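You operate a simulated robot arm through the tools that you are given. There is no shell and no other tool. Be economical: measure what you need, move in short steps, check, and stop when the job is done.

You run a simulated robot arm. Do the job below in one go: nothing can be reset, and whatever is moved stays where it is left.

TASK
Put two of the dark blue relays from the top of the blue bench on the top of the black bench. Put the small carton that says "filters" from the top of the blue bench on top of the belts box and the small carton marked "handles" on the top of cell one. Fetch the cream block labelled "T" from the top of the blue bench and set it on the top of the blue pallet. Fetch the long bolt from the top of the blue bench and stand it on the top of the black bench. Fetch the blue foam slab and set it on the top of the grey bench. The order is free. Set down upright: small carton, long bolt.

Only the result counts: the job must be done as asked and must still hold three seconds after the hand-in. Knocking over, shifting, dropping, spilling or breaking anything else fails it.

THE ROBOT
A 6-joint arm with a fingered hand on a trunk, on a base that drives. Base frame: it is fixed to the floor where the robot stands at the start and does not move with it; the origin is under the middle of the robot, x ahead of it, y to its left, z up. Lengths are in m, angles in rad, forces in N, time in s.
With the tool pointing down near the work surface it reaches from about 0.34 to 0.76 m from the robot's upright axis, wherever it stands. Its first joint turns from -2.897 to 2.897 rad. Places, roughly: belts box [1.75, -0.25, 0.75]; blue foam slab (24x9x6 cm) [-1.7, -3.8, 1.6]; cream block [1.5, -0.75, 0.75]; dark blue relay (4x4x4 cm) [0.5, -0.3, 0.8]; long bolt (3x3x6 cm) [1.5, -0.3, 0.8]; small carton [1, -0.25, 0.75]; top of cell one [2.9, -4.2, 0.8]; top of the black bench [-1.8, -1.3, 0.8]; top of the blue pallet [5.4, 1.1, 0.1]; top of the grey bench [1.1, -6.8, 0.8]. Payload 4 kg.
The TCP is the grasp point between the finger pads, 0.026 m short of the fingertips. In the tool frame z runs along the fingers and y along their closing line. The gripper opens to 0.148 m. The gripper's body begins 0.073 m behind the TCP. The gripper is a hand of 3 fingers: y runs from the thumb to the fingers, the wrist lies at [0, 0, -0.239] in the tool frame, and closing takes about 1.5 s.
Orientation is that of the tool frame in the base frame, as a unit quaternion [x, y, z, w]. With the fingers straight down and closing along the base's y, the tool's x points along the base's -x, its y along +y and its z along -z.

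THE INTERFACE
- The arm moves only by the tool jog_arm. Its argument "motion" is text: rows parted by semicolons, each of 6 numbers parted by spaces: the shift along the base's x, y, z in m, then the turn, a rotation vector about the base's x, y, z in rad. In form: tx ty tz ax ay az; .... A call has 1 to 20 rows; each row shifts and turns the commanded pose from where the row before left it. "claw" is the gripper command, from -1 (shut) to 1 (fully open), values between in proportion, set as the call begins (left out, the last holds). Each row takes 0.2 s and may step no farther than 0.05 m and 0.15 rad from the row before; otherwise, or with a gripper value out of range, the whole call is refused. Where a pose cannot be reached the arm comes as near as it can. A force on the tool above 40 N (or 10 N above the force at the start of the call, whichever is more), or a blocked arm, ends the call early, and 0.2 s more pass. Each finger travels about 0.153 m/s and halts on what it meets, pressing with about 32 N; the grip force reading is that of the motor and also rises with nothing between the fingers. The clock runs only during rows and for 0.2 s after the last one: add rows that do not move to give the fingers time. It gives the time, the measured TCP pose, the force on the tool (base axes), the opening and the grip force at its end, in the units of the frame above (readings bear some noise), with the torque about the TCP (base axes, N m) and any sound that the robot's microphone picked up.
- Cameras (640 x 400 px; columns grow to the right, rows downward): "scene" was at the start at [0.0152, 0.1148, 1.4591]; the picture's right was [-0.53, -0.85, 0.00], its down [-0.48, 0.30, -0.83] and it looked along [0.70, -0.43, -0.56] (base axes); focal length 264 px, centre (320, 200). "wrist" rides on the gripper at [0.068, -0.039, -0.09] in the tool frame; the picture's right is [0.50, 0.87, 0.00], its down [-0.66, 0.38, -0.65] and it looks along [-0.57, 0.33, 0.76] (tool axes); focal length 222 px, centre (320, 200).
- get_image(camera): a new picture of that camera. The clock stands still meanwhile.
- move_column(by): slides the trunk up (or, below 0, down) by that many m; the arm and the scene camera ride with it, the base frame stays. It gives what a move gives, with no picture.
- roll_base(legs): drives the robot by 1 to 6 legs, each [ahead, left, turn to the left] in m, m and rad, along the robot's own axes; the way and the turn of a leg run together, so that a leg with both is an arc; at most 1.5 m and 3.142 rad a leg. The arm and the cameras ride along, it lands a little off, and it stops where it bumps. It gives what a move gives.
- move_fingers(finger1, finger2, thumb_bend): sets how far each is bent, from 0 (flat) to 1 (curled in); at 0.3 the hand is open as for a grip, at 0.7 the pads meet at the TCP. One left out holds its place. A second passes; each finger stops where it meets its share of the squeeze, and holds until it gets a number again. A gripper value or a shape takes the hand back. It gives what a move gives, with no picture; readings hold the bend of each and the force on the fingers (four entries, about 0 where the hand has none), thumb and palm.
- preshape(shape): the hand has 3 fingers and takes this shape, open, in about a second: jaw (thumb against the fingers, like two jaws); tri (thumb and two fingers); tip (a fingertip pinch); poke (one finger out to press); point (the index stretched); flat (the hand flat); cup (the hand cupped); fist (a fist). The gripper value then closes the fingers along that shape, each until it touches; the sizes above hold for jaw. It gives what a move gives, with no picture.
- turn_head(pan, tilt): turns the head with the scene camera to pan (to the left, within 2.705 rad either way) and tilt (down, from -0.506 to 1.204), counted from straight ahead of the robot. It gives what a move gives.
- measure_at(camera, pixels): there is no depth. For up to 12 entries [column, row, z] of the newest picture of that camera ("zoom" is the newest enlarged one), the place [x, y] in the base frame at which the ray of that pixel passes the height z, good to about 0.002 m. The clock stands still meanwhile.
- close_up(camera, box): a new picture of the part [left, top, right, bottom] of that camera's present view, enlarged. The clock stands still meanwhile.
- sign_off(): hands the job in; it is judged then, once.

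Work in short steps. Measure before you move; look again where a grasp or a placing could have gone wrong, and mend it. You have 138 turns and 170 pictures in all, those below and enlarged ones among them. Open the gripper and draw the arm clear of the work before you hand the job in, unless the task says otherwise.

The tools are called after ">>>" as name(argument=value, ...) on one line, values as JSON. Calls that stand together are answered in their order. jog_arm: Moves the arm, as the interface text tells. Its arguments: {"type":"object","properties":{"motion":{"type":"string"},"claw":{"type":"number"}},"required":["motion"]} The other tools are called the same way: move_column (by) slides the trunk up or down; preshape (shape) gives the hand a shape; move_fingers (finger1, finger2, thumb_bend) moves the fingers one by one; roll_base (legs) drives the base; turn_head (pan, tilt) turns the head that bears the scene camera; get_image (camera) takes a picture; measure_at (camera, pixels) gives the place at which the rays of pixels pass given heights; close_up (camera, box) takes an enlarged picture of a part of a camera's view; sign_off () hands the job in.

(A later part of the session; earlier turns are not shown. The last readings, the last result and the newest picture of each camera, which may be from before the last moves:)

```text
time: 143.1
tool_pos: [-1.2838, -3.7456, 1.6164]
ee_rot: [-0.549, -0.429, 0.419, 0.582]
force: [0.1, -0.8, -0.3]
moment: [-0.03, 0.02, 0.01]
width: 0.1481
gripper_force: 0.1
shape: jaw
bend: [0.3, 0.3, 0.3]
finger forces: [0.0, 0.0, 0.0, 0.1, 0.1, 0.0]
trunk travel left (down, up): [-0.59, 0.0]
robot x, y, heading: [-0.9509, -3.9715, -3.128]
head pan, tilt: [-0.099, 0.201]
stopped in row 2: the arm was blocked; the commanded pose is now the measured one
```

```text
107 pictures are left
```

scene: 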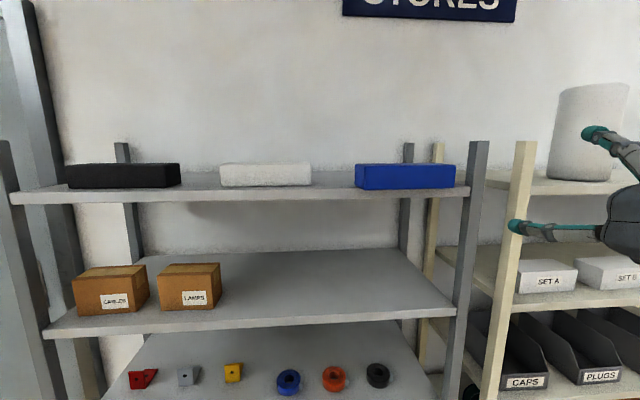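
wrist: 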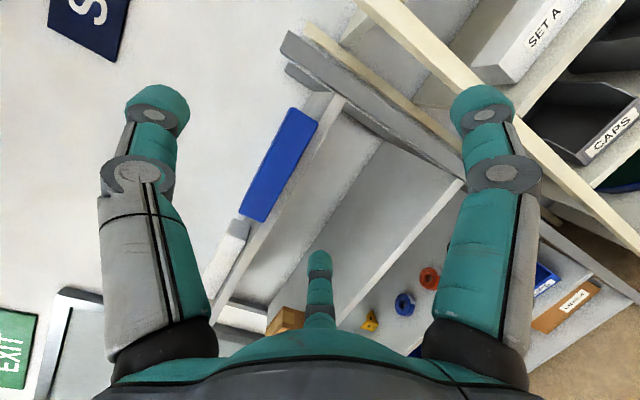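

The arm took an odd turn (yawed 0.28 rad). I correct it in smaller steps while extending.

>>> jog_arm(motion="-0.02 -0.015 -0.002 0 0 0.05; -0.02 -0.015 -0.002 0 0 0.05; -0.02 -0.015 -0.002 0 0 0.05; -0.02 -0.015 -0.002 0 0 0.05; -0.02 -0.015 -0.002 0 0 0.05; -0.02 -0.006 -0.002 0 0 0.03; 0 0 0 0 0 0", claw=1)

```text
time: 143.8
tool_pos: [-1.276, -3.7239, 1.6179]
ee_rot: [-0.564, -0.402, 0.388, 0.608]
force: [-0.2, -0.5, -0.4]
moment: [0.03, -0.01, 0.01]
width: 0.148
gripper_force: 0.1
shape: jaw
bend: [0.3, 0.3, 0.3]
finger forces: [0.0, 0.0, 0.1, 0.0, 0.0, 0.0]
trunk travel left (down, up): [-0.59, 0.0]
robot x, y, heading: [-0.9465, -3.9728, -3.125]
head pan, tilt: [-0.099, 0.201]
stopped in row 3: the arm was blocked; the commanded pose is now the measured one
```

Still blocked, probably a joint limit in this folded pose. I try lowering the hand to get out of it.

>>> jog_arm(motion="0 0 -0.03 0 0 0; 0 0 -0.04 0 0 0; 0 0 -0.05 0 0 0; 0 0 -0.05 0 0 0; 0 0 -0.05 0 0 0; 0 0 0 0 0 0", claw=1)

>>> turn_head(pan=-0.5, tilt=0.1)

>>> get_image(camera="scene")

```text
time: 145.2
tool_pos: [-1.278, -3.7244, 1.3967]
ee_rot: [-0.565, -0.403, 0.39, 0.605]
force: [-0.6, 0.3, 0.2]
moment: [0.02, 0.03, 0.0]
width: 0.1481
gripper_force: 0.0
shape: jaw
bend: [0.3, 0.3, 0.3]
finger forces: [0.0, 0.1, 0.0, 0.0, 0.0, 0.0]
trunk travel left (down, up): [-0.59, 0.0]
robot x, y, heading: [-0.9511, -3.9693, -3.129]
head pan, tilt: [-0.099, 0.201]
```

```text
time: 146.0
tool_pos: [-1.2794, -3.7245, 1.3981]
ee_rot: [-0.565, -0.403, 0.39, 0.605]
force: [0.4, -0.2, 0.0]
moment: [0.01, 0.01, -0.01]
width: 0.148
gripper_force: 0.0
shape: jaw
bend: [0.3, 0.3, 0.3]
finger forces: [0.0, 0.0, 0.0, 0.1, 0.1, 0.1]
trunk travel left (down, up): [-0.59, 0.0]
robot x, y, heading: [-0.9444, -3.9755, -3.126]
head pan, tilt: [-0.499, 0.099]
```

```text
106 pictures are left
```

scene: 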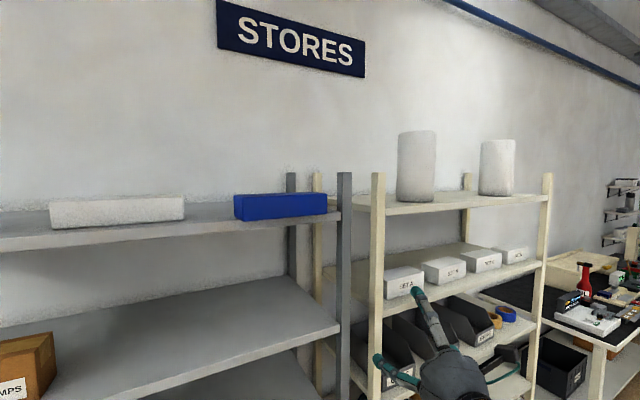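

It moves freely lower down. I extend and straighten at z≈1.40.

>>> jog_arm(motion="-0.03 -0.01 0 0 0 0.03; -0.03 -0.01 0 0 0 0.05; -0.03 -0.012 0 0 0 0.05; -0.03 -0.012 0 0 0 0.05; -0.02 -0.012 0 0 0 0.05; -0.02 -0.012 0 0 0 0.05; -0.02 -0.012 0 0 0 0.05; 0 -0.012 0 0 0 0.05; 0 0 0 0 0 0", claw=1)

```text
time: 148.0
tool_pos: [-1.4557, -3.8186, 1.3998]
ee_rot: [-0.477, -0.502, 0.497, 0.522]
force: [-1.4, 1.0, 0.0]
moment: [0.02, 0.02, 0.0]
width: 0.1481
gripper_force: 0.1
shape: jaw
bend: [0.3, 0.3, 0.3]
finger forces: [0.0, 0.0, 0.0, 0.0, 0.0, 0.0]
trunk travel left (down, up): [-0.59, 0.0]
robot x, y, heading: [-0.9486, -3.9706, -3.128]
head pan, tilt: [-0.499, 0.099]
```

Straight now (small roll/pitch to correct). I raise to z≈1.602 and check.

>>> jog_arm(motion="0 0 0.05 -0.025 -0.02 0; 0 0 0.05 -0.025 -0.02 0; 0 0 0.05 0 0 0; 0 0 0.05 0 0 0; 0 0 0.002 0 0 0; 0 0 0 0 0 0", claw=1)

>>> get_image(camera="wrist")

>>> turn_head(pan=-0.1, tilt=0.1)

>>> get_image(camera="scene")

```text
time: 149.4
tool_pos: [-1.4557, -3.8179, 1.6005]
ee_rot: [0.501, 0.5, -0.499, -0.5]
force: [0.4, 0.2, 0.8]
moment: [-0.03, -0.02, 0.03]
width: 0.1481
gripper_force: 0.0
shape: jaw
bend: [0.3, 0.3, 0.3]
finger forces: [0.1, 0.0, 0.0, 0.1, 0.0, 0.0]
trunk travel left (down, up): [-0.59, 0.0]
robot x, y, heading: [-0.9516, -3.9777, -3.127]
head pan, tilt: [-0.499, 0.099]
```

```text
105 pictures are left
```

wrist: 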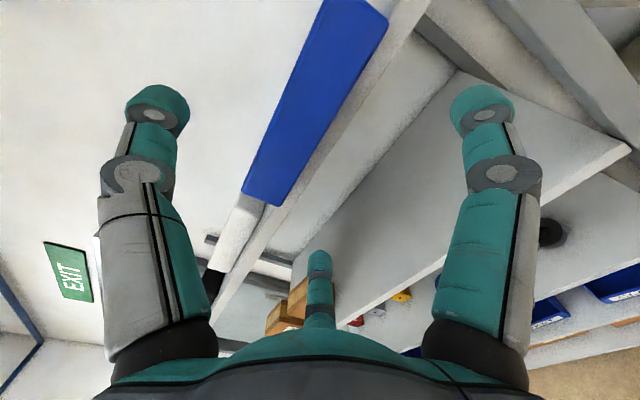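

```text
time: 150.3
tool_pos: [-1.4561, -3.8183, 1.6012]
ee_rot: [-0.5, -0.5, 0.499, 0.501]
force: [-0.5, 0.0, 0.7]
moment: [0.01, -0.02, 0.02]
width: 0.1482
gripper_force: 0.0
shape: jaw
bend: [0.3, 0.3, 0.3]
finger forces: [0.1, 0.1, 0.0, 0.0, 0.1, 0.1]
trunk travel left (down, up): [-0.59, 0.0]
robot x, y, heading: [-0.9482, -3.9705, -3.127]
head pan, tilt: [-0.099, 0.099]
```

```text
104 pictures are left
```

scene: 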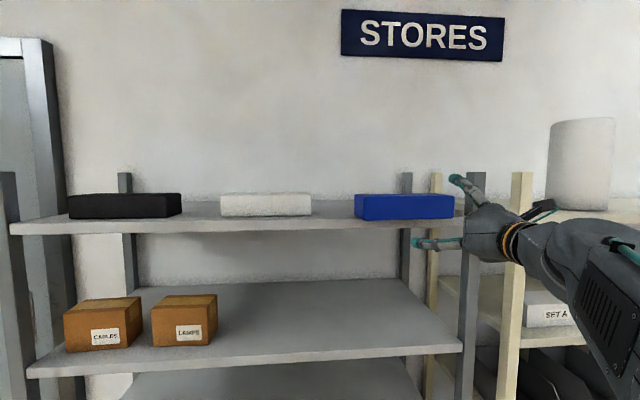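

Pose is right. Check the slab's front corners in the wrist view.

>>> measure_at(camera="wrist", pixels=[[276, 206, 1.572], [388, 22, 1.572], [243, 193, 1.632], [328, 165, 1.572], [290, 198, 1.572], [410, 45, 1.572]])

```text
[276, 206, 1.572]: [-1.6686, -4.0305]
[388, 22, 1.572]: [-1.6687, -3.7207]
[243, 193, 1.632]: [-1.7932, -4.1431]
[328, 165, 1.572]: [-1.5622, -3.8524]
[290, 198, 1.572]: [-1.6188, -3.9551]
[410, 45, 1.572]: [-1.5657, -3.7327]
```

Grazing measurements scatter, so I advance 0.11 m and check visually.

>>> jog_arm(motion="-0.03 -0.006 0 0 0 0; -0.03 -0.006 0 0 0 0; -0.03 -0.006 0 0 0 0; -0.02 -0.006 0 0 0 0; 0 0 0 0 0 0", claw=1)

>>> get_image(camera="wrist")

>>> close_up(camera="scene", box=[300, 130, 540, 280])

```text
time: 151.5
tool_pos: [-1.5682, -3.8427, 1.6007]
ee_rot: [0.501, 0.499, -0.499, -0.5]
force: [-0.2, 0.3, 0.1]
moment: [-0.04, 0.04, 0.02]
width: 0.148
gripper_force: 0.1
shape: jaw
bend: [0.3, 0.3, 0.3]
finger forces: [0.0, 0.0, 0.0, 0.0, 0.1, 0.0]
trunk travel left (down, up): [-0.59, 0.0]
robot x, y, heading: [-0.95, -3.9728, -3.127]
head pan, tilt: [-0.099, 0.099]
```

```text
103 pictures are left
```

wrist: 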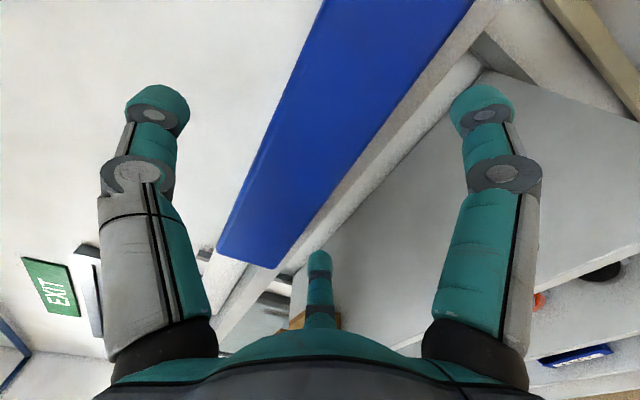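

```text
2.67 times, centred on (420, 205) of scene
```

zoom: 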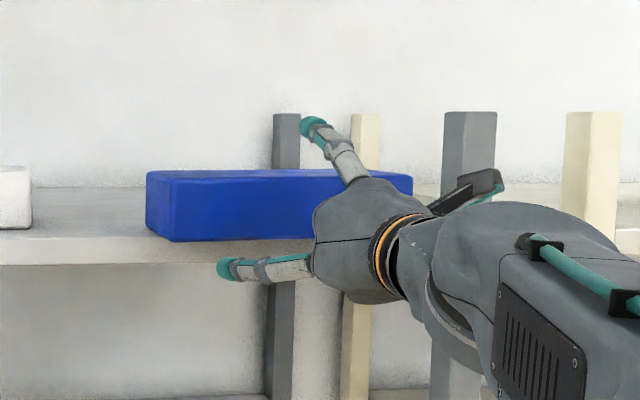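

>>> measure_at(camera="wrist", pixels=[[275, 268, 1.572], [275, 268, 1.58], [400, 100, 1.572], [400, 100, 1.58], [218, 250, 1.632], [218, 250, 1.62], [455, 60, 1.572], [455, 60, 1.58]])

>>> close_up(camera="wrist", box=[200, 0, 520, 290])

```text
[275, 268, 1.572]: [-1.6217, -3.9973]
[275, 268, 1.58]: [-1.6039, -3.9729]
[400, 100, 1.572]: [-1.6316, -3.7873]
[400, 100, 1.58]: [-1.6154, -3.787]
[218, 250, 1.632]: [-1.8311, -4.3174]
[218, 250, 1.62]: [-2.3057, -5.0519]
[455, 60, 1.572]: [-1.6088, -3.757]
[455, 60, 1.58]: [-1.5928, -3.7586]
```

```text
1.38 times, centred on (360, 145) of wrist
```

zoom: 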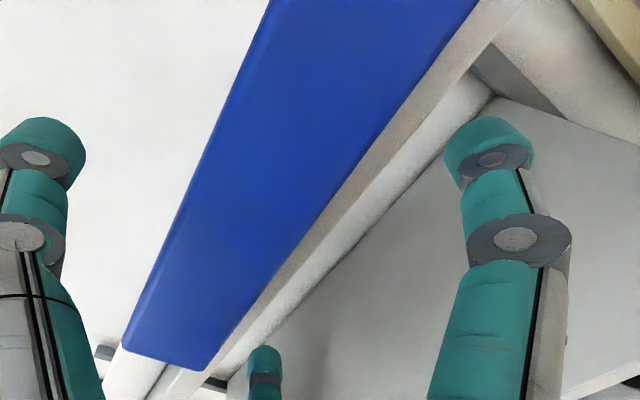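

I narrow the opening to ≈0.10 so the lower fingers would meet the shelf's front face rather than go under it, and advance slowly.

>>> jog_arm(motion="0 0.008 0 0 0 0; 0 0 0 0 0 0; 0 0 0 0 0 0; -0.01 0 0 0 0 0; -0.01 0 0 0 0 0; -0.01 0 0 0 0 0; 0 0 0 0 0 0", claw=0.35)

>>> get_image(camera="wrist")

>>> close_up(camera="scene", box=[340, 160, 460, 240])

```text
time: 153.1
tool_pos: [-1.5973, -3.8337, 1.601]
ee_rot: [-0.5, -0.499, 0.5, 0.501]
force: [-0.4, 0.2, -0.1]
moment: [-0.02, 0.03, -0.03]
width: 0.1005
gripper_force: 0.0
shape: jaw
bend: [0.29, 0.29, 0.72]
finger forces: [0.1, 0.1, 0.0, 0.0, 0.0, 0.1]
trunk travel left (down, up): [-0.59, 0.0]
robot x, y, heading: [-0.9469, -3.9767, -3.131]
head pan, tilt: [-0.099, 0.099]
```

```text
100 pictures are left
```

wrist: 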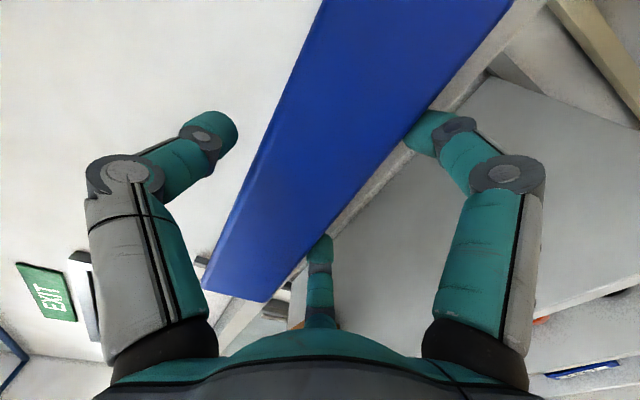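

```text
5.00 times, centred on (400, 200) of scene
```

zoom: 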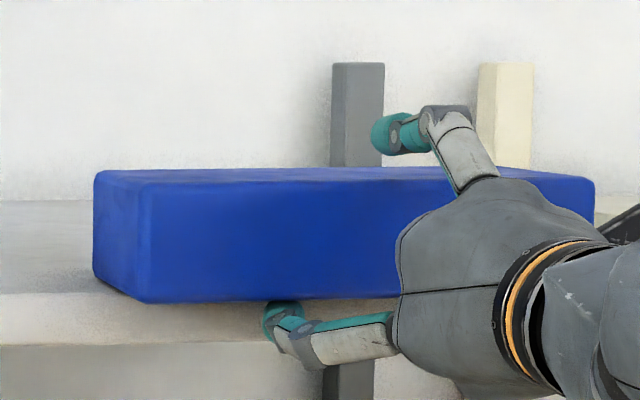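

The lower fingertips are just below the slab's front edge. I advance 2 cm more.

>>> jog_arm(motion="-0.008 0 0 0 0 0; -0.008 0 0 0 0 0; -0.006 0 0 0 0 0; 0 0 0 0 0 0", claw=0.35)

>>> close_up(camera="scene", box=[340, 160, 460, 240])

>>> get_image(camera="wrist")

```text
time: 154.1
tool_pos: [-1.6131, -3.8325, 1.6029]
ee_rot: [-0.499, -0.499, 0.5, 0.502]
force: [25.2, 0.2, -2.2]
moment: [0.03, -0.81, 0.22]
width: 0.0997
gripper_force: 0.0
shape: jaw
bend: [0.26, 0.25, 0.72]
finger forces: [10.7, 14.8, 0.0, 0.0, 0.0, 0.0]
trunk travel left (down, up): [-0.59, 0.0]
robot x, y, heading: [-0.949, -3.9723, -3.128]
head pan, tilt: [-0.099, 0.099]
```

```text
5.00 times, centred on (400, 200) of scene
```

zoom: 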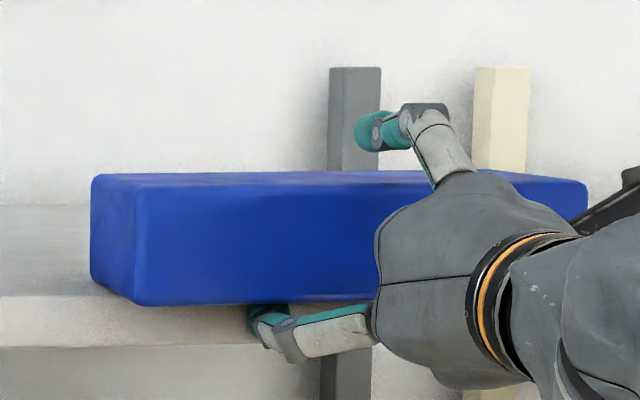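

```text
97 pictures are left
```

wrist: 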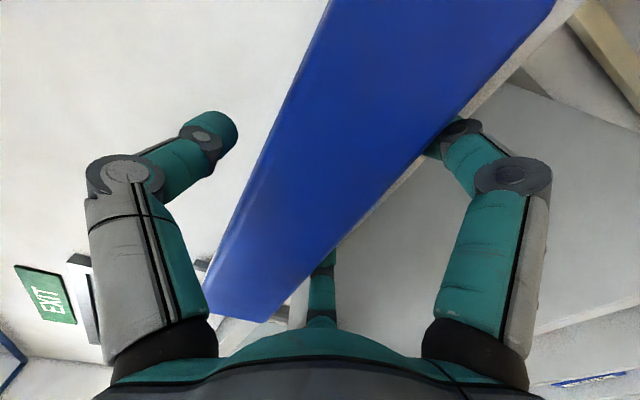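

The lower fingers touched the shelf's front face and lie under the slab. I back off 4 mm and close.

>>> jog_arm(motion="0.005 0 0 0 0 0; 0 0 0 0 0 0", claw=0.35)

>>> jog_arm(motion="0 0 0 0 0 0; 0 0 0 0 0 0; 0 0 0 0 0 0; 0 0 0 0 0 0; 0 0 0 0 0 0; 0 0 0 0 0 0; 0 0 0 0 0 0; 0 0 0 0 0 0", claw=-1)

>>> close_up(camera="scene", box=[340, 160, 460, 240])

```text
time: 154.7
tool_pos: [-1.6128, -3.8343, 1.602]
ee_rot: [-0.5, -0.5, 0.5, 0.5]
force: [9.8, -0.1, -1.1]
moment: [0.04, -0.34, 0.16]
width: 0.0995
gripper_force: 0.1
shape: jaw
bend: [0.27, 0.27, 0.72]
finger forces: [2.9, 6.3, 0.1, 0.1, 0.0, 0.1]
trunk travel left (down, up): [-0.59, 0.0]
robot x, y, heading: [-0.9495, -3.974, -3.13]
head pan, tilt: [-0.099, 0.099]
```

```text
time: 156.5
tool_pos: [-1.6144, -3.8335, 1.6005]
ee_rot: [-0.5, -0.5, 0.499, 0.501]
force: [-0.8, -0.1, 5.8]
moment: [0.0, 0.47, 0.04]
width: 0.0604
gripper_force: 31.9
shape: jaw
bend: [0.8, 0.8, 0.7]
finger forces: [18.2, 18.3, 0.0, 0.0, 41.9, 0.0]
trunk travel left (down, up): [-0.59, 0.0]
robot x, y, heading: [-0.9487, -3.9737, -3.129]
head pan, tilt: [-0.099, 0.099]
```

```text
5.00 times, centred on (400, 200) of scene
```

zoom: 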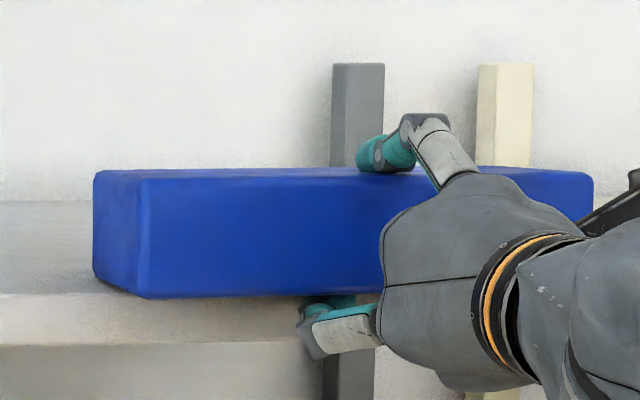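

Gripped at width 0.060. Lift 2 cm and draw out.

>>> jog_arm(motion="0 0 0.01 0 0 0; 0 0 0.015 0 0 0; 0.02 0 0.005 0 0 0; 0.03 0 0 0 0 0; 0.04 0 0 0 0 0; 0.04 0 0 0 0 0; 0 0 0 0 0 0", claw=-1)

>>> get_image(camera="scene")

>>> get_image(camera="wrist")

```text
time: 158.1
tool_pos: [-1.4823, -3.8325, 1.6313]
ee_rot: [0.5, 0.502, -0.498, -0.5]
force: [-0.6, 0.1, -1.7]
moment: [0.01, -0.02, -0.02]
width: 0.0586
gripper_force: 31.8
shape: jaw
bend: [0.8, 0.8, 0.7]
finger forces: [20.3, 20.4, 0.0, 0.0, 40.2, 0.0]
trunk travel left (down, up): [-0.59, 0.0]
robot x, y, heading: [-0.9487, -3.9743, -3.135]
head pan, tilt: [-0.099, 0.099]
```

```text
95 pictures are left
```

scene: 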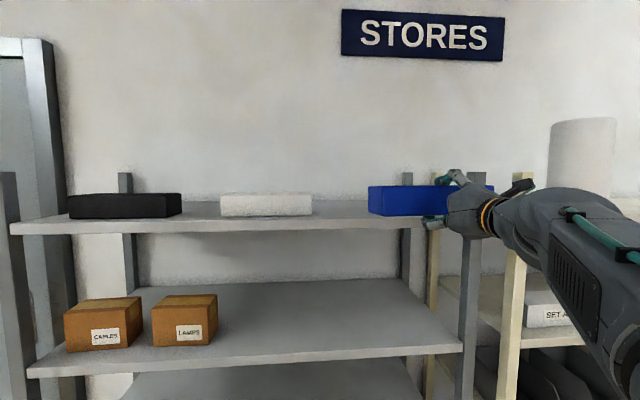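

```text
94 pictures are left
```

wrist: 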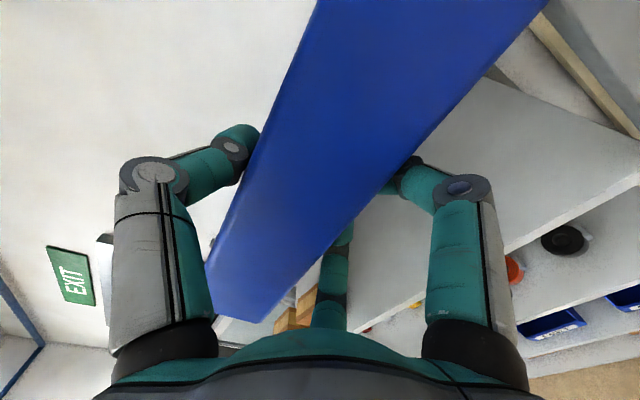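

The slab is held. I back off, turn to face −y and drive toward the grey bench.

>>> roll_base(legs=[[-0.4, 0, 0], [0, 0, 1.571], [1.0, 1.05, 0], [0.3, 0.55, 0]])

>>> turn_head(pan=0.25, tilt=0.4)

>>> get_image(camera="scene")

```text
time: 174.3
tool_pos: [0.9281, -5.772, 1.6316]
ee_rot: [-0.002, 0.707, -0.707, 0.001]
force: [0.2, -0.5, 0.7]
moment: [0.0, 0.05, 0.0]
width: 0.0587
gripper_force: 31.5
shape: jaw
bend: [0.8, 0.8, 0.7]
finger forces: [20.3, 20.2, 0.1, 0.0, 40.0, 0.0]
trunk travel left (down, up): [-0.59, 0.0]
robot x, y, heading: [1.0634, -5.2364, -1.551]
head pan, tilt: [-0.099, 0.099]
```

```text
time: 175.1
tool_pos: [0.9276, -5.7717, 1.6318]
ee_rot: [-0.002, 0.708, -0.706, 0.001]
force: [-0.1, -0.7, -0.6]
moment: [0.03, -0.02, -0.01]
width: 0.0585
gripper_force: 31.8
shape: jaw
bend: [0.8, 0.8, 0.7]
finger forces: [20.2, 20.2, 0.0, 0.1, 39.9, 0.2]
trunk travel left (down, up): [-0.59, 0.0]
robot x, y, heading: [1.0639, -5.2372, -1.547]
head pan, tilt: [0.25, 0.4]
```

```text
93 pictures are left
```

scene: 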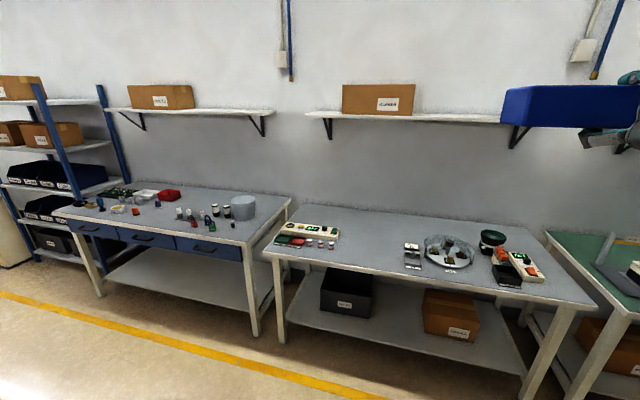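

>>> measure_at(camera="scene", pixels=[[262, 251, 0.8], [590, 303, 0.8], [300, 205, 0.8], [548, 234, 0.8], [370, 240, 0.8], [60, 213, 0.8], [240, 248, 0.8], [290, 200, 0.8], [375, 255, 0.8], [365, 225, 0.8]])

>>> close_up(camera="scene", box=[250, 190, 610, 330])

```text
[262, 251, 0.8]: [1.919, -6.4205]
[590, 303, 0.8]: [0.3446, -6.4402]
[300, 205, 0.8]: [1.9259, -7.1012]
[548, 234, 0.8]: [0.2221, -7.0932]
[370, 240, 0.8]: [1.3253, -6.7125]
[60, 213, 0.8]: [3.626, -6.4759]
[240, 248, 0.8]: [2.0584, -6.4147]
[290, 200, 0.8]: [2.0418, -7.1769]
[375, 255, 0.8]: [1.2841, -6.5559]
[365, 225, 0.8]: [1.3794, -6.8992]
```

```text
1.78 times, centred on (430, 260) of scene
```

zoom: 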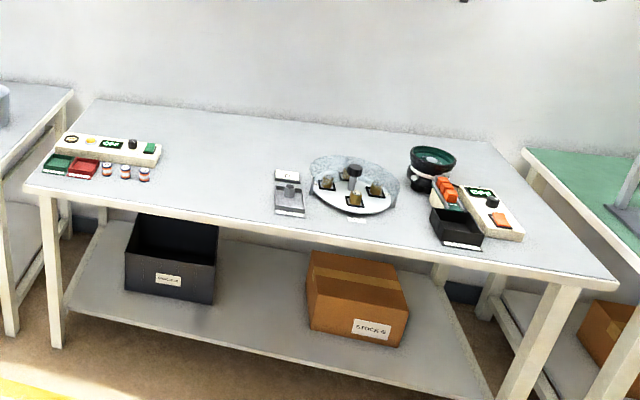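

The grey bench spans x 0.3–1.92, y −7.1…−6.42; free top around (1.345,-6.6). I lower the trunk, then pitch the tool down with the slab before approaching.

>>> move_column(by=-0.19)

>>> jog_arm(motion="0 0 -0.02 0.143 0 0; 0 0 -0.02 0.143 0 0; 0 0 -0.02 0.143 0 0; 0 0 -0.02 0.143 0 0; 0.01 0 -0.02 0.143 0 0; 0.01 0 -0.02 0.143 0 0; 0.01 0 -0.02 0.143 0 0; 0.01 0 -0.03 0.143 0 0; 0.01 0 -0.03 0.143 0 0; 0.01 0 -0.03 0.143 0 0; 0.01 0 -0.03 0.14 0 0; 0 0 0 0 0 0", claw=-1)

>>> get_image(camera="wrist")

```text
time: 177.2
tool_pos: [0.9273, -5.7718, 1.4407]
ee_rot: [-0.002, 0.707, -0.707, 0.002]
force: [0.2, 0.1, -0.4]
moment: [0.01, 0.03, 0.04]
width: 0.0586
gripper_force: 31.6
shape: jaw
bend: [0.8, 0.8, 0.7]
finger forces: [20.3, 20.3, 0.1, 0.0, 40.0, 0.0]
trunk travel left (down, up): [-0.4, 0.19]
robot x, y, heading: [1.0635, -5.2366, -1.549]
head pan, tilt: [0.25, 0.4]
```

```text
time: 179.8
tool_pos: [0.9969, -5.7711, 1.1801]
ee_rot: [-0.002, 1.0, 0.0, 0.003]
force: [-1.1, -0.9, -1.1]
moment: [0.0, -0.01, -0.01]
width: 0.0583
gripper_force: 31.8
shape: jaw
bend: [0.8, 0.8, 0.7]
finger forces: [19.9, 20.3, 0.0, 0.1, 40.1, 0.0]
trunk travel left (down, up): [-0.4, 0.19]
robot x, y, heading: [1.0637, -5.2404, -1.552]
head pan, tilt: [0.25, 0.4]
```

```text
91 pictures are left
```

wrist: 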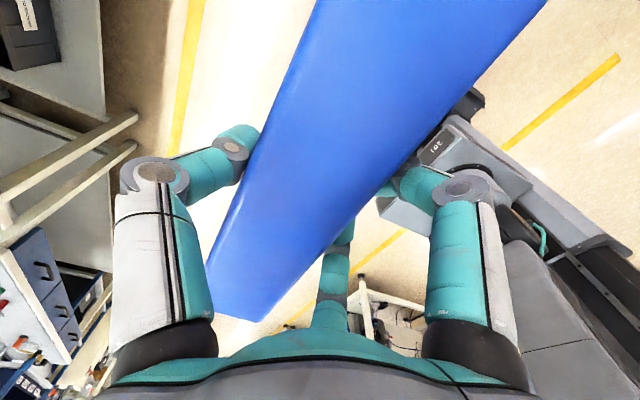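

Now drive to the bench, with the slab hanging at z≈1.1.

>>> roll_base(legs=[[0.78, 0.33, 0]])

>>> turn_head(pan=-0.1, tilt=0.7)

>>> get_image(camera="scene")

>>> get_image(camera="wrist")

```text
time: 184.3
tool_pos: [1.3426, -6.5463, 1.18]
ee_rot: [-0.001, 1.0, 0.0, 0.002]
force: [0.6, -0.2, -1.4]
moment: [0.0, 0.0, 0.01]
width: 0.0579
gripper_force: 32.5
shape: jaw
bend: [0.8, 0.8, 0.7]
finger forces: [19.9, 20.3, 0.1, 0.1, 40.2, 0.0]
trunk travel left (down, up): [-0.4, 0.19]
robot x, y, heading: [1.4102, -6.0127, -1.547]
head pan, tilt: [0.25, 0.4]
```

```text
time: 185.1
tool_pos: [1.3437, -6.5468, 1.1822]
ee_rot: [0.0, 1.0, 0.0, 0.003]
force: [-0.6, -0.4, -1.0]
moment: [0.01, 0.02, -0.01]
width: 0.058
gripper_force: 32.3
shape: jaw
bend: [0.8, 0.8, 0.7]
finger forces: [20.1, 20.1, 0.0, 0.1, 40.1, 0.1]
trunk travel left (down, up): [-0.4, 0.19]
robot x, y, heading: [1.4124, -6.0118, -1.557]
head pan, tilt: [-0.099, 0.7]
```

```text
90 pictures are left
```

scene: 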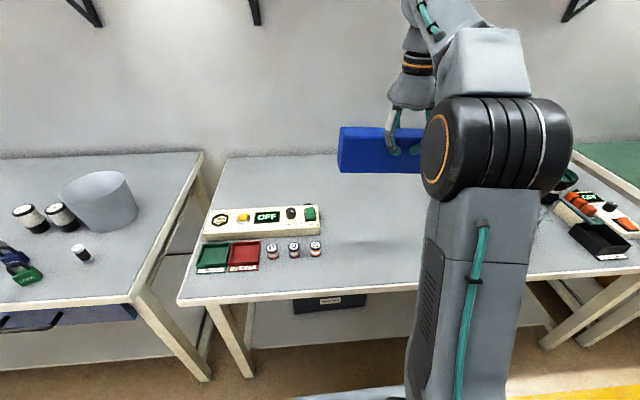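

```text
89 pictures are left
```

wrist: 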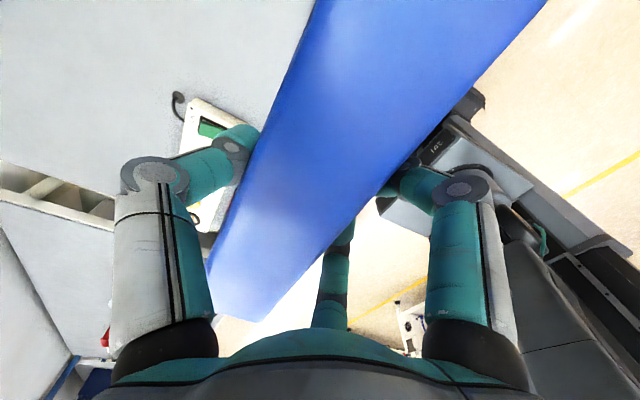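

>>> measure_at(camera="scene", pixels=[[321, 256, 0.8], [320, 232, 0.8], [318, 207, 0.83], [400, 292, 0.8], [405, 230, 0.8], [240, 160, 0.8]])

```text
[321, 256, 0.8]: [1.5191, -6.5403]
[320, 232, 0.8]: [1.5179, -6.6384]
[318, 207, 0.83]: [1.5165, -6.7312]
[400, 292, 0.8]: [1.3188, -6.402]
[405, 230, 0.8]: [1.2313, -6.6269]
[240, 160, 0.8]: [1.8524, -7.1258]
```

Free stretch x 1.16–1.515; slab will span 1.235–1.475. I descend and then feel for contact.

>>> jog_arm(motion="0 -0.01 -0.045 0 0 0; 0 -0.01 -0.045 0 0 0; 0 -0.01 -0.045 0 0 0; 0 0 -0.045 0 0 0; 0 0 -0.045 0 0 0; 0 0 -0.03 0 0 0; 0 0 -0.01 0 0 0; 0 0 -0.008 0 0 0; 0 0 -0.006 0 0 0; 0 0 -0.005 0 0 0; 0 0 -0.005 0 0 0; 0 0 -0.005 0 0 0; 0 0 0 0 0 0", claw=-1)

>>> get_image(camera="scene")

```text
time: 187.9
tool_pos: [1.3429, -6.5761, 0.8868]
ee_rot: [0.0, 1.0, 0.0, 0.001]
force: [0.6, -0.4, -0.7]
moment: [-0.02, 0.01, -0.02]
width: 0.0576
gripper_force: 31.3
shape: jaw
bend: [0.8, 0.8, 0.7]
finger forces: [20.1, 20.2, 0.0, 0.0, 40.3, 0.0]
trunk travel left (down, up): [-0.4, 0.19]
robot x, y, heading: [1.4133, -6.0128, -1.55]
head pan, tilt: [-0.099, 0.7]
```

```text
88 pictures are left
```

scene: 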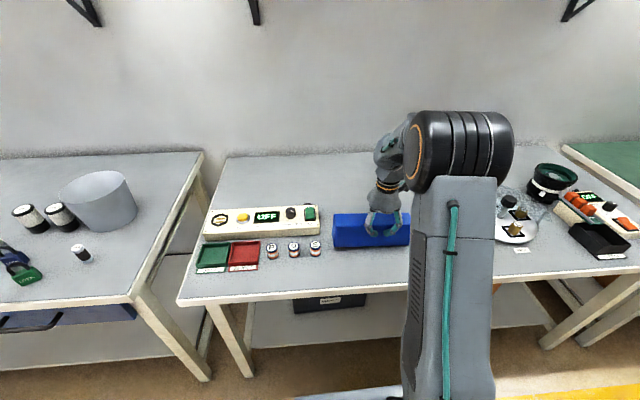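

Almost there; continue down in 3 mm steps until contact.

>>> jog_arm(motion="0 0 -0.003 0 0 0; 0 0 -0.003 0 0 0; 0 0 -0.003 0 0 0; 0 0 -0.003 0 0 0; 0 0 -0.003 0 0 0; 0 0 -0.003 0 0 0; 0 0 0 0 0 0", claw=-1)

```text
time: 189.2
tool_pos: [1.3444, -6.5769, 0.8781]
ee_rot: [0.0, 1.0, -0.006, 0.001]
force: [1.7, 6.6, 26.8]
moment: [-0.47, 0.05, 0.09]
width: 0.0579
gripper_force: 32.4
shape: jaw
bend: [0.81, 0.8, 0.7]
finger forces: [23.5, 23.6, 0.0, 0.2, 40.4, 0.0]
trunk travel left (down, up): [-0.4, 0.19]
robot x, y, heading: [1.409, -6.0132, -1.553]
head pan, tilt: [-0.099, 0.7]
stopped in row 6: the force on the tool passed its limit at 41 N (the readings are from after the stop); the commanded pose is now the measured one
```

Contact. I relax 2 mm, open, and rise.

>>> jog_arm(motion="0 0 0.003 0 0 0; 0 0 0 0 0 0", claw=-1)

>>> jog_arm(motion="0 0 0 0 0 0; 0 0 0 0 0 0; 0 0 0 0 0 0; 0 0 0 0 0 0; 0 0 0 0 0 0; 0 0 0.03 0 0 0; 0 0 0.04 0 0 0; 0 0 0.04 0 0 0; 0 0 0.04 0 0 0; 0 0 0.04 0 0 0; 0 0 0 0 0 0", claw=0.6)

>>> get_image(camera="scene")

```text
time: 189.8
tool_pos: [1.3434, -6.5761, 0.8783]
ee_rot: [0.001, 1.0, -0.004, 0.002]
force: [1.4, 0.3, 17.1]
moment: [-0.57, 0.1, 0.08]
width: 0.0578
gripper_force: 32.7
shape: jaw
bend: [0.81, 0.8, 0.7]
finger forces: [21.8, 21.8, 0.0, 0.1, 42.2, 0.0]
trunk travel left (down, up): [-0.4, 0.19]
robot x, y, heading: [1.4102, -6.0092, -1.55]
head pan, tilt: [-0.099, 0.7]
```

```text
time: 192.2
tool_pos: [1.345, -6.5771, 1.0677]
ee_rot: [0.001, 1.0, -0.003, 0.002]
force: [0.1, 0.7, -0.3]
moment: [0.02, 0.0, -0.01]
width: 0.1183
gripper_force: 0.0
shape: jaw
bend: [0.25, 0.25, 0.48]
finger forces: [0.0, 0.0, 0.1, 0.0, 0.0, 0.1]
trunk travel left (down, up): [-0.4, 0.19]
robot x, y, heading: [1.412, -6.0106, -1.549]
head pan, tilt: [-0.099, 0.7]
```

```text
87 pictures are left
```

scene: 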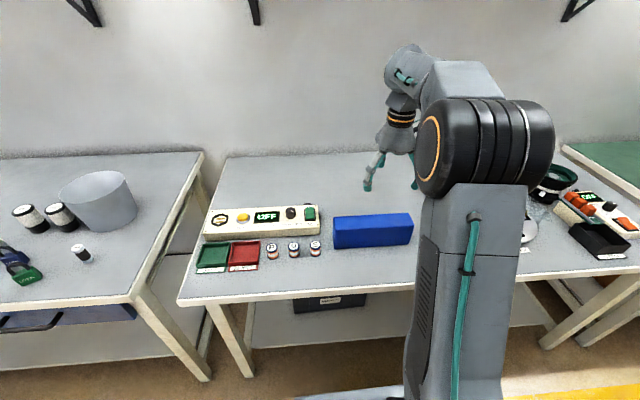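

The slab stands on the grey bench. Now back to the blue bench: I reverse to y≈-3 and turn to face +y, then look.

>>> roll_base(legs=[[-1.5, 0, 0], [-1.4, 0, 0], [0, 0, 3.12]])

>>> turn_head(pan=0.0, tilt=0.35)

>>> get_image(camera="scene")

>>> turn_head(pan=-1.3, tilt=0.35)

>>> get_image(camera="scene")

```text
time: 213.4
tool_pos: [1.4454, -2.5424, 1.0679]
ee_rot: [1.0, -0.022, -0.003, -0.004]
force: [0.1, 0.1, 0.1]
moment: [-0.01, 0.02, 0.03]
width: 0.1179
gripper_force: 0.2
shape: jaw
bend: [0.25, 0.25, 0.48]
finger forces: [0.0, 0.0, 0.0, 0.0, 0.0, 0.1]
trunk travel left (down, up): [-0.4, 0.19]
robot x, y, heading: [1.3569, -3.1051, 1.548]
head pan, tilt: [-0.099, 0.7]
```

```text
time: 214.2
tool_pos: [1.4456, -2.5423, 1.0679]
ee_rot: [1.0, -0.023, -0.003, -0.003]
force: [-0.1, -0.5, 0.5]
moment: [-0.03, 0.03, -0.01]
width: 0.1181
gripper_force: 0.1
shape: jaw
bend: [0.25, 0.25, 0.48]
finger forces: [0.1, 0.1, 0.0, 0.0, 0.0, 0.0]
trunk travel left (down, up): [-0.4, 0.19]
robot x, y, heading: [1.3553, -3.1017, 1.545]
head pan, tilt: [0.0, 0.351]
```

```text
86 pictures are left
```

scene: 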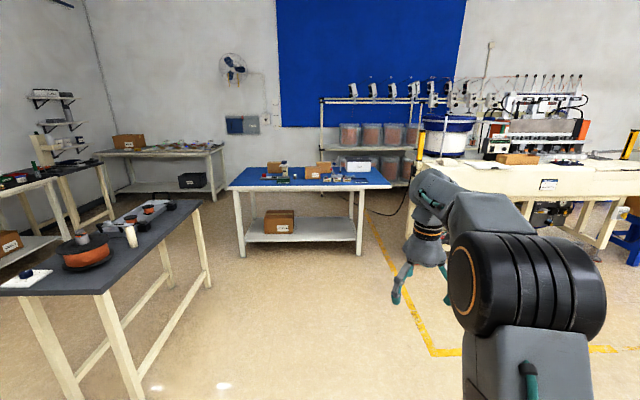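

```text
time: 215.7
tool_pos: [1.4455, -2.5423, 1.0684]
ee_rot: [1.0, -0.022, -0.003, -0.003]
force: [-0.3, -0.1, -0.1]
moment: [0.0, 0.03, -0.02]
width: 0.1182
gripper_force: 0.1
shape: jaw
bend: [0.25, 0.25, 0.48]
finger forces: [0.0, 0.0, 0.0, 0.0, 0.0, 0.0]
trunk travel left (down, up): [-0.4, 0.19]
robot x, y, heading: [1.3505, -3.1058, 1.542]
head pan, tilt: [-1.3, 0.351]
```

```text
85 pictures are left
```

scene: 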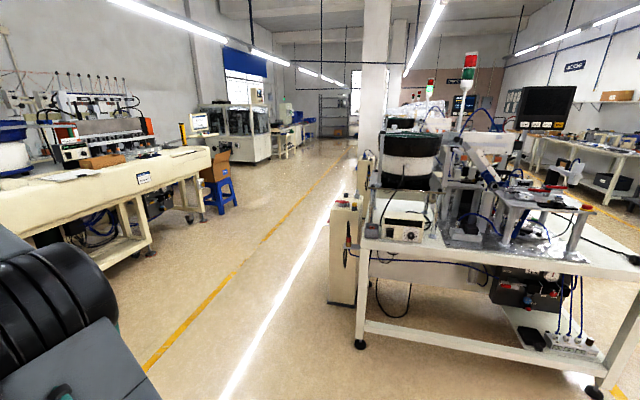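

Cell one is at the right; clear floor to the blue bench. I drive to y≈-1.6 and look at the bench from the south.

>>> roll_base(legs=[[1.45, -0.02, 0.02]])

>>> turn_head(pan=0.0, tilt=0.55)

>>> get_image(camera="scene")

>>> close_up(camera="scene", box=[140, 110, 420, 285])

```text
time: 223.0
tool_pos: [1.5054, -1.0715, 1.0669]
ee_rot: [1.0, -0.024, -0.002, -0.004]
force: [0.8, 0.0, -0.8]
moment: [0.01, -0.01, 0.0]
width: 0.1181
gripper_force: 0.0
shape: jaw
bend: [0.25, 0.25, 0.48]
finger forces: [0.1, 0.1, 0.0, 0.0, 0.1, 0.1]
trunk travel left (down, up): [-0.4, 0.19]
robot x, y, heading: [1.4109, -1.6338, 1.542]
head pan, tilt: [-1.3, 0.351]
```

```text
time: 224.5
tool_pos: [1.5057, -1.0715, 1.0673]
ee_rot: [1.0, -0.024, -0.003, -0.004]
force: [-0.1, 0.3, 0.6]
moment: [0.0, -0.04, 0.03]
width: 0.1181
gripper_force: 0.0
shape: jaw
bend: [0.25, 0.25, 0.48]
finger forces: [0.0, 0.1, 0.0, 0.0, 0.0, 0.0]
trunk travel left (down, up): [-0.4, 0.19]
robot x, y, heading: [1.4105, -1.636, 1.542]
head pan, tilt: [0.0, 0.55]
```

```text
84 pictures are left
```

scene: 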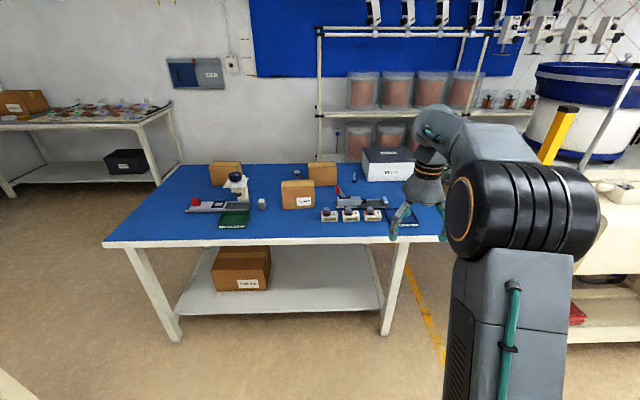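

```text
2.29 times, centred on (280, 198) of scene
```

zoom: 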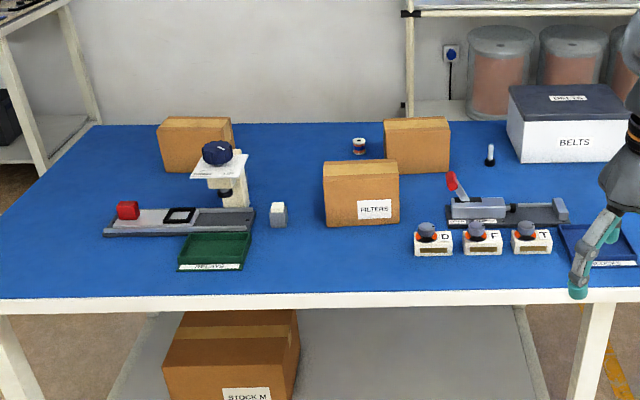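

D, F, T cream blocks at zoom (433,240),(482,240),(531,240); bolt at (490,157); FILTERS carton at (360,195). Measure them.

>>> measure_at(camera="zoom", pixels=[[513, 254, 0.78], [551, 252, 0.78], [502, 254, 0.78], [490, 165, 0.78], [490, 144, 0.84], [327, 225, 0.78], [399, 222, 0.78], [399, 162, 0.9], [398, 172, 0.78], [449, 170, 0.78], [513, 160, 0.78], [320, 290, 0.78]])

>>> close_up(camera="scene", box=[320, 150, 440, 240])

```text
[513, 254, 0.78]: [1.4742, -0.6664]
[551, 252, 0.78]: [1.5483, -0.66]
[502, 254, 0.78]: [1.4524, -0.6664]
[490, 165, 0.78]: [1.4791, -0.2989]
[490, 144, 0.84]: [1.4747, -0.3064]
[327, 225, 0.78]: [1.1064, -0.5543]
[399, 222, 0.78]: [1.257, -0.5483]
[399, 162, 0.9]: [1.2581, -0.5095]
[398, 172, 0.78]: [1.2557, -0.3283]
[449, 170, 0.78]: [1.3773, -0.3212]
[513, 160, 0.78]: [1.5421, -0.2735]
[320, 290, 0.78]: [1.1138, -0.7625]
```

```text
4.44 times, centred on (380, 195) of scene
```

zoom: 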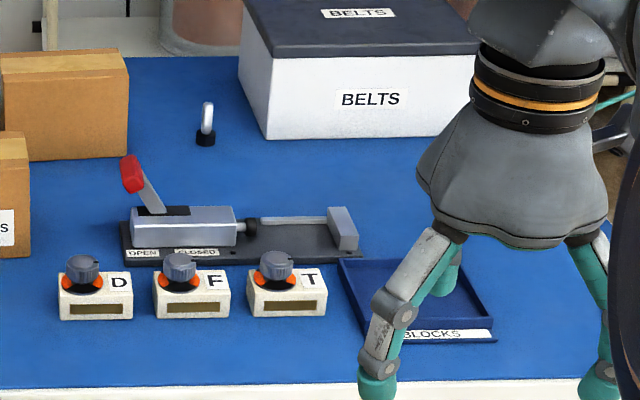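

T spans x 1.474–1.548 with its front at y≈-0.665. I drive 0.41 m ahead so the hand is above it and look down.

>>> roll_base(legs=[[0.41, -0.005, 0.02]])

>>> get_image(camera="wrist")

```text
time: 227.0
tool_pos: [1.5042, -0.6618, 1.0675]
ee_rot: [1.0, -0.013, -0.003, -0.003]
force: [-0.6, 0.2, -0.5]
moment: [-0.03, 0.01, 0.0]
width: 0.1182
gripper_force: 0.2
shape: jaw
bend: [0.25, 0.25, 0.48]
finger forces: [0.0, 0.0, 0.1, 0.0, 0.0, 0.1]
trunk travel left (down, up): [-0.4, 0.19]
robot x, y, heading: [1.4243, -1.2267, 1.563]
head pan, tilt: [0.0, 0.55]
```

```text
81 pictures are left
```

wrist: 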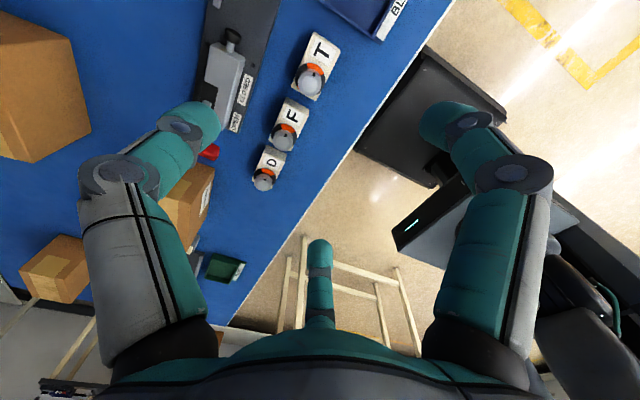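

>>> close_up(camera="wrist", box=[200, 0, 400, 150])

```text
2.67 times, centred on (300, 75) of wrist
```

zoom: 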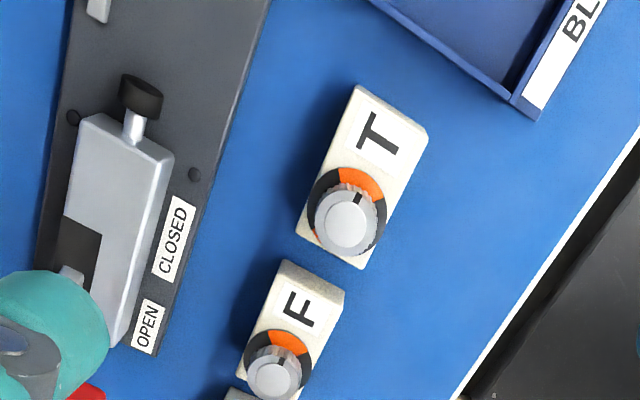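

>>> measure_at(camera="zoom", pixels=[[358, 85, 0.815], [428, 130, 0.815], [362, 269, 0.815], [296, 235, 0.815], [235, 120, 0.79], [205, 200, 0.79], [510, 100, 0.8], [285, 260, 0.815], [345, 290, 0.815]])

```text
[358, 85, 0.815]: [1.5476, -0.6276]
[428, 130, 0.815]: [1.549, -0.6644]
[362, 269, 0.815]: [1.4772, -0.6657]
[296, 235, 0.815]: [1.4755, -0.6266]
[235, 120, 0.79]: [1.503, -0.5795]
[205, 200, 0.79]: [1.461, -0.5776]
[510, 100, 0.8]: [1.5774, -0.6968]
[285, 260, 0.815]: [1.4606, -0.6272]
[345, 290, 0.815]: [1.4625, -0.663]
```

T: centre (1.512,-0.646), 7.3×3.9 cm. I narrow the hand, descend and grip along y.

>>> jog_arm(motion="0.008 0.016 -0.03 0 0 0.025; 0 0 -0.045 0 0 0; 0 0 -0.045 0 0 0; 0 0 -0.045 0 0 0; 0 0 -0.04 0 0 0; 0 0 -0.03 0 0 0; 0 0 -0.015 0 0 0; 0 0 -0.004 0 0 0; 0 0 0 0 0 0", claw=0.0)

>>> jog_arm(motion="0 0 0 0 0 0; 0 0 0 0 0 0; 0 0 0 0 0 0; 0 0 0 0 0 0; 0 0 0 0 0 0; 0 0 0 0 0 0; 0 0 0 0 0 0", claw=-1)

>>> get_image(camera="wrist")

```text
time: 229.0
tool_pos: [1.5123, -0.6427, 0.8211]
ee_rot: [1.0, 0.0, -0.011, -0.001]
force: [0.4, -0.6, -0.3]
moment: [0.03, 0.03, 0.0]
width: 0.0775
gripper_force: 0.0
shape: jaw
bend: [0.35, 0.34, 0.7]
finger forces: [1.8, 2.1, 0.1, 0.0, 0.1, 0.1]
out of reach, approached as far as the arm can: row 7, 8
trunk travel left (down, up): [-0.4, 0.19]
robot x, y, heading: [1.4193, -1.2255, 1.569]
head pan, tilt: [0.0, 0.55]
```

```text
time: 230.6
tool_pos: [1.5129, -0.6431, 0.8212]
ee_rot: [1.0, -0.001, -0.01, -0.002]
force: [-0.1, 0.0, -0.1]
moment: [0.02, 0.0, 0.03]
width: 0.0495
gripper_force: 31.5
shape: jaw
bend: [0.36, 0.35, 0.7]
finger forces: [25.2, 25.1, 0.0, 0.0, 28.3, 0.0]
trunk travel left (down, up): [-0.4, 0.19]
robot x, y, heading: [1.4231, -1.226, 1.564]
head pan, tilt: [0.0, 0.55]
```

```text
79 pictures are left
```

wrist: 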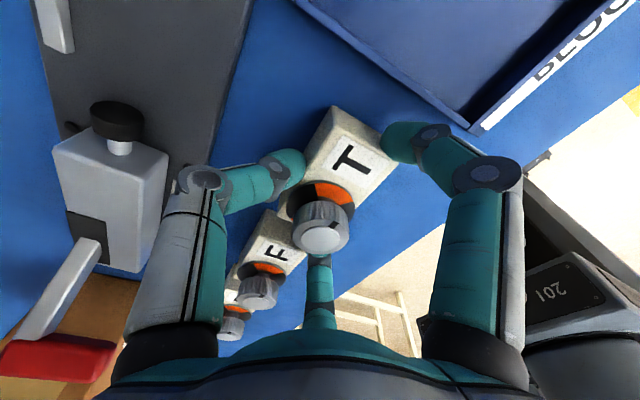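

Gripped (25/28 N). Lift and check.

>>> jog_arm(motion="0 0 0.02 0 0 0; 0 0 0.04 0 0 0; 0 0 0.045 0 0 0; 0 0 0.045 0 0 0; 0 0 0.045 0 0 0; 0 0 0.045 0 0 0; 0 0 0 0 0 0", claw=-1)

>>> get_image(camera="wrist")

```text
time: 232.2
tool_pos: [1.5135, -0.644, 1.0605]
ee_rot: [1.0, 0.0, -0.002, -0.003]
force: [0.2, 0.1, -2.1]
moment: [0.06, 0.02, 0.0]
width: 0.0494
gripper_force: 31.8
shape: jaw
bend: [0.36, 0.35, 0.7]
finger forces: [25.2, 25.3, 0.0, 0.0, 28.4, 0.1]
trunk travel left (down, up): [-0.4, 0.19]
robot x, y, heading: [1.4198, -1.2258, 1.562]
head pan, tilt: [0.0, 0.55]
```

```text
78 pictures are left
```

wrist: 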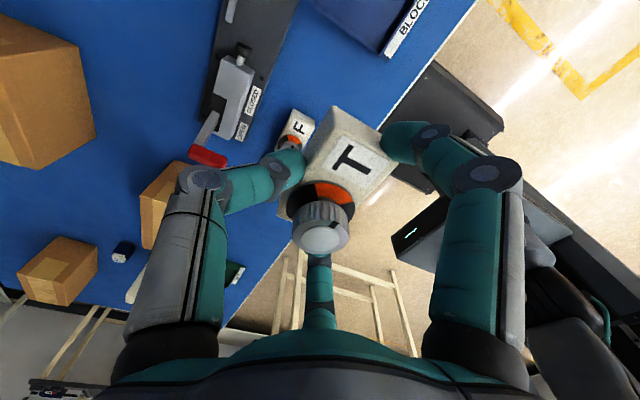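

T is held. For the pallet at (5.4,1.1) I take the corridor south of the beige bench; I back off, move east and look.

>>> roll_base(legs=[[-0.75, 0, 0], [0, -1.5, 0], [0, -0.6, 0]])

>>> turn_head(pan=-0.7, tilt=0.35)

>>> get_image(camera="scene")

```text
time: 246.2
tool_pos: [3.6225, -1.4123, 1.0606]
ee_rot: [1.0, -0.014, -0.003, -0.004]
force: [0.4, 0.3, -2.2]
moment: [0.03, -0.01, 0.02]
width: 0.0493
gripper_force: 32.4
shape: jaw
bend: [0.36, 0.35, 0.7]
finger forces: [25.2, 25.3, 0.0, 0.1, 28.2, 0.1]
trunk travel left (down, up): [-0.4, 0.19]
robot x, y, heading: [3.5176, -1.9879, 1.54]
head pan, tilt: [0.0, 0.55]
```

```text
time: 247.3
tool_pos: [3.6227, -1.412, 1.06]
ee_rot: [1.0, -0.014, -0.002, -0.004]
force: [-1.3, -0.3, -2.3]
moment: [0.0, 0.0, 0.0]
width: 0.0495
gripper_force: 31.1
shape: jaw
bend: [0.36, 0.35, 0.7]
finger forces: [25.2, 25.1, 0.1, 0.1, 28.3, 0.0]
trunk travel left (down, up): [-0.4, 0.19]
robot x, y, heading: [3.5207, -1.995, 1.539]
head pan, tilt: [-0.7, 0.351]
```

```text
77 pictures are left
```

scene: 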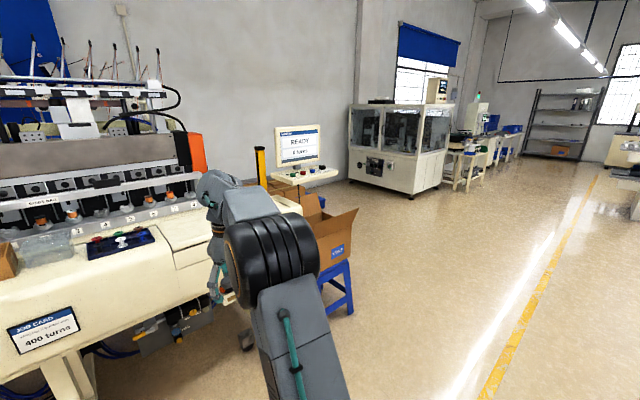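

>>> measure_at(camera="scene", pixels=[[352, 312, 0.0], [411, 198, 0.0], [348, 180, 0.0], [445, 178, 0.0], [355, 215, 0.75], [500, 380, 0.0], [245, 345, 0.0]])

```text
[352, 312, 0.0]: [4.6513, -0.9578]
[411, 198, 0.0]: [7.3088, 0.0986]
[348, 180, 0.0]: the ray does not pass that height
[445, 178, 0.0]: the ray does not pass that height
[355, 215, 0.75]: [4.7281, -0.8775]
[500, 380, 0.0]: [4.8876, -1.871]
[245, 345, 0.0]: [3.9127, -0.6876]
```

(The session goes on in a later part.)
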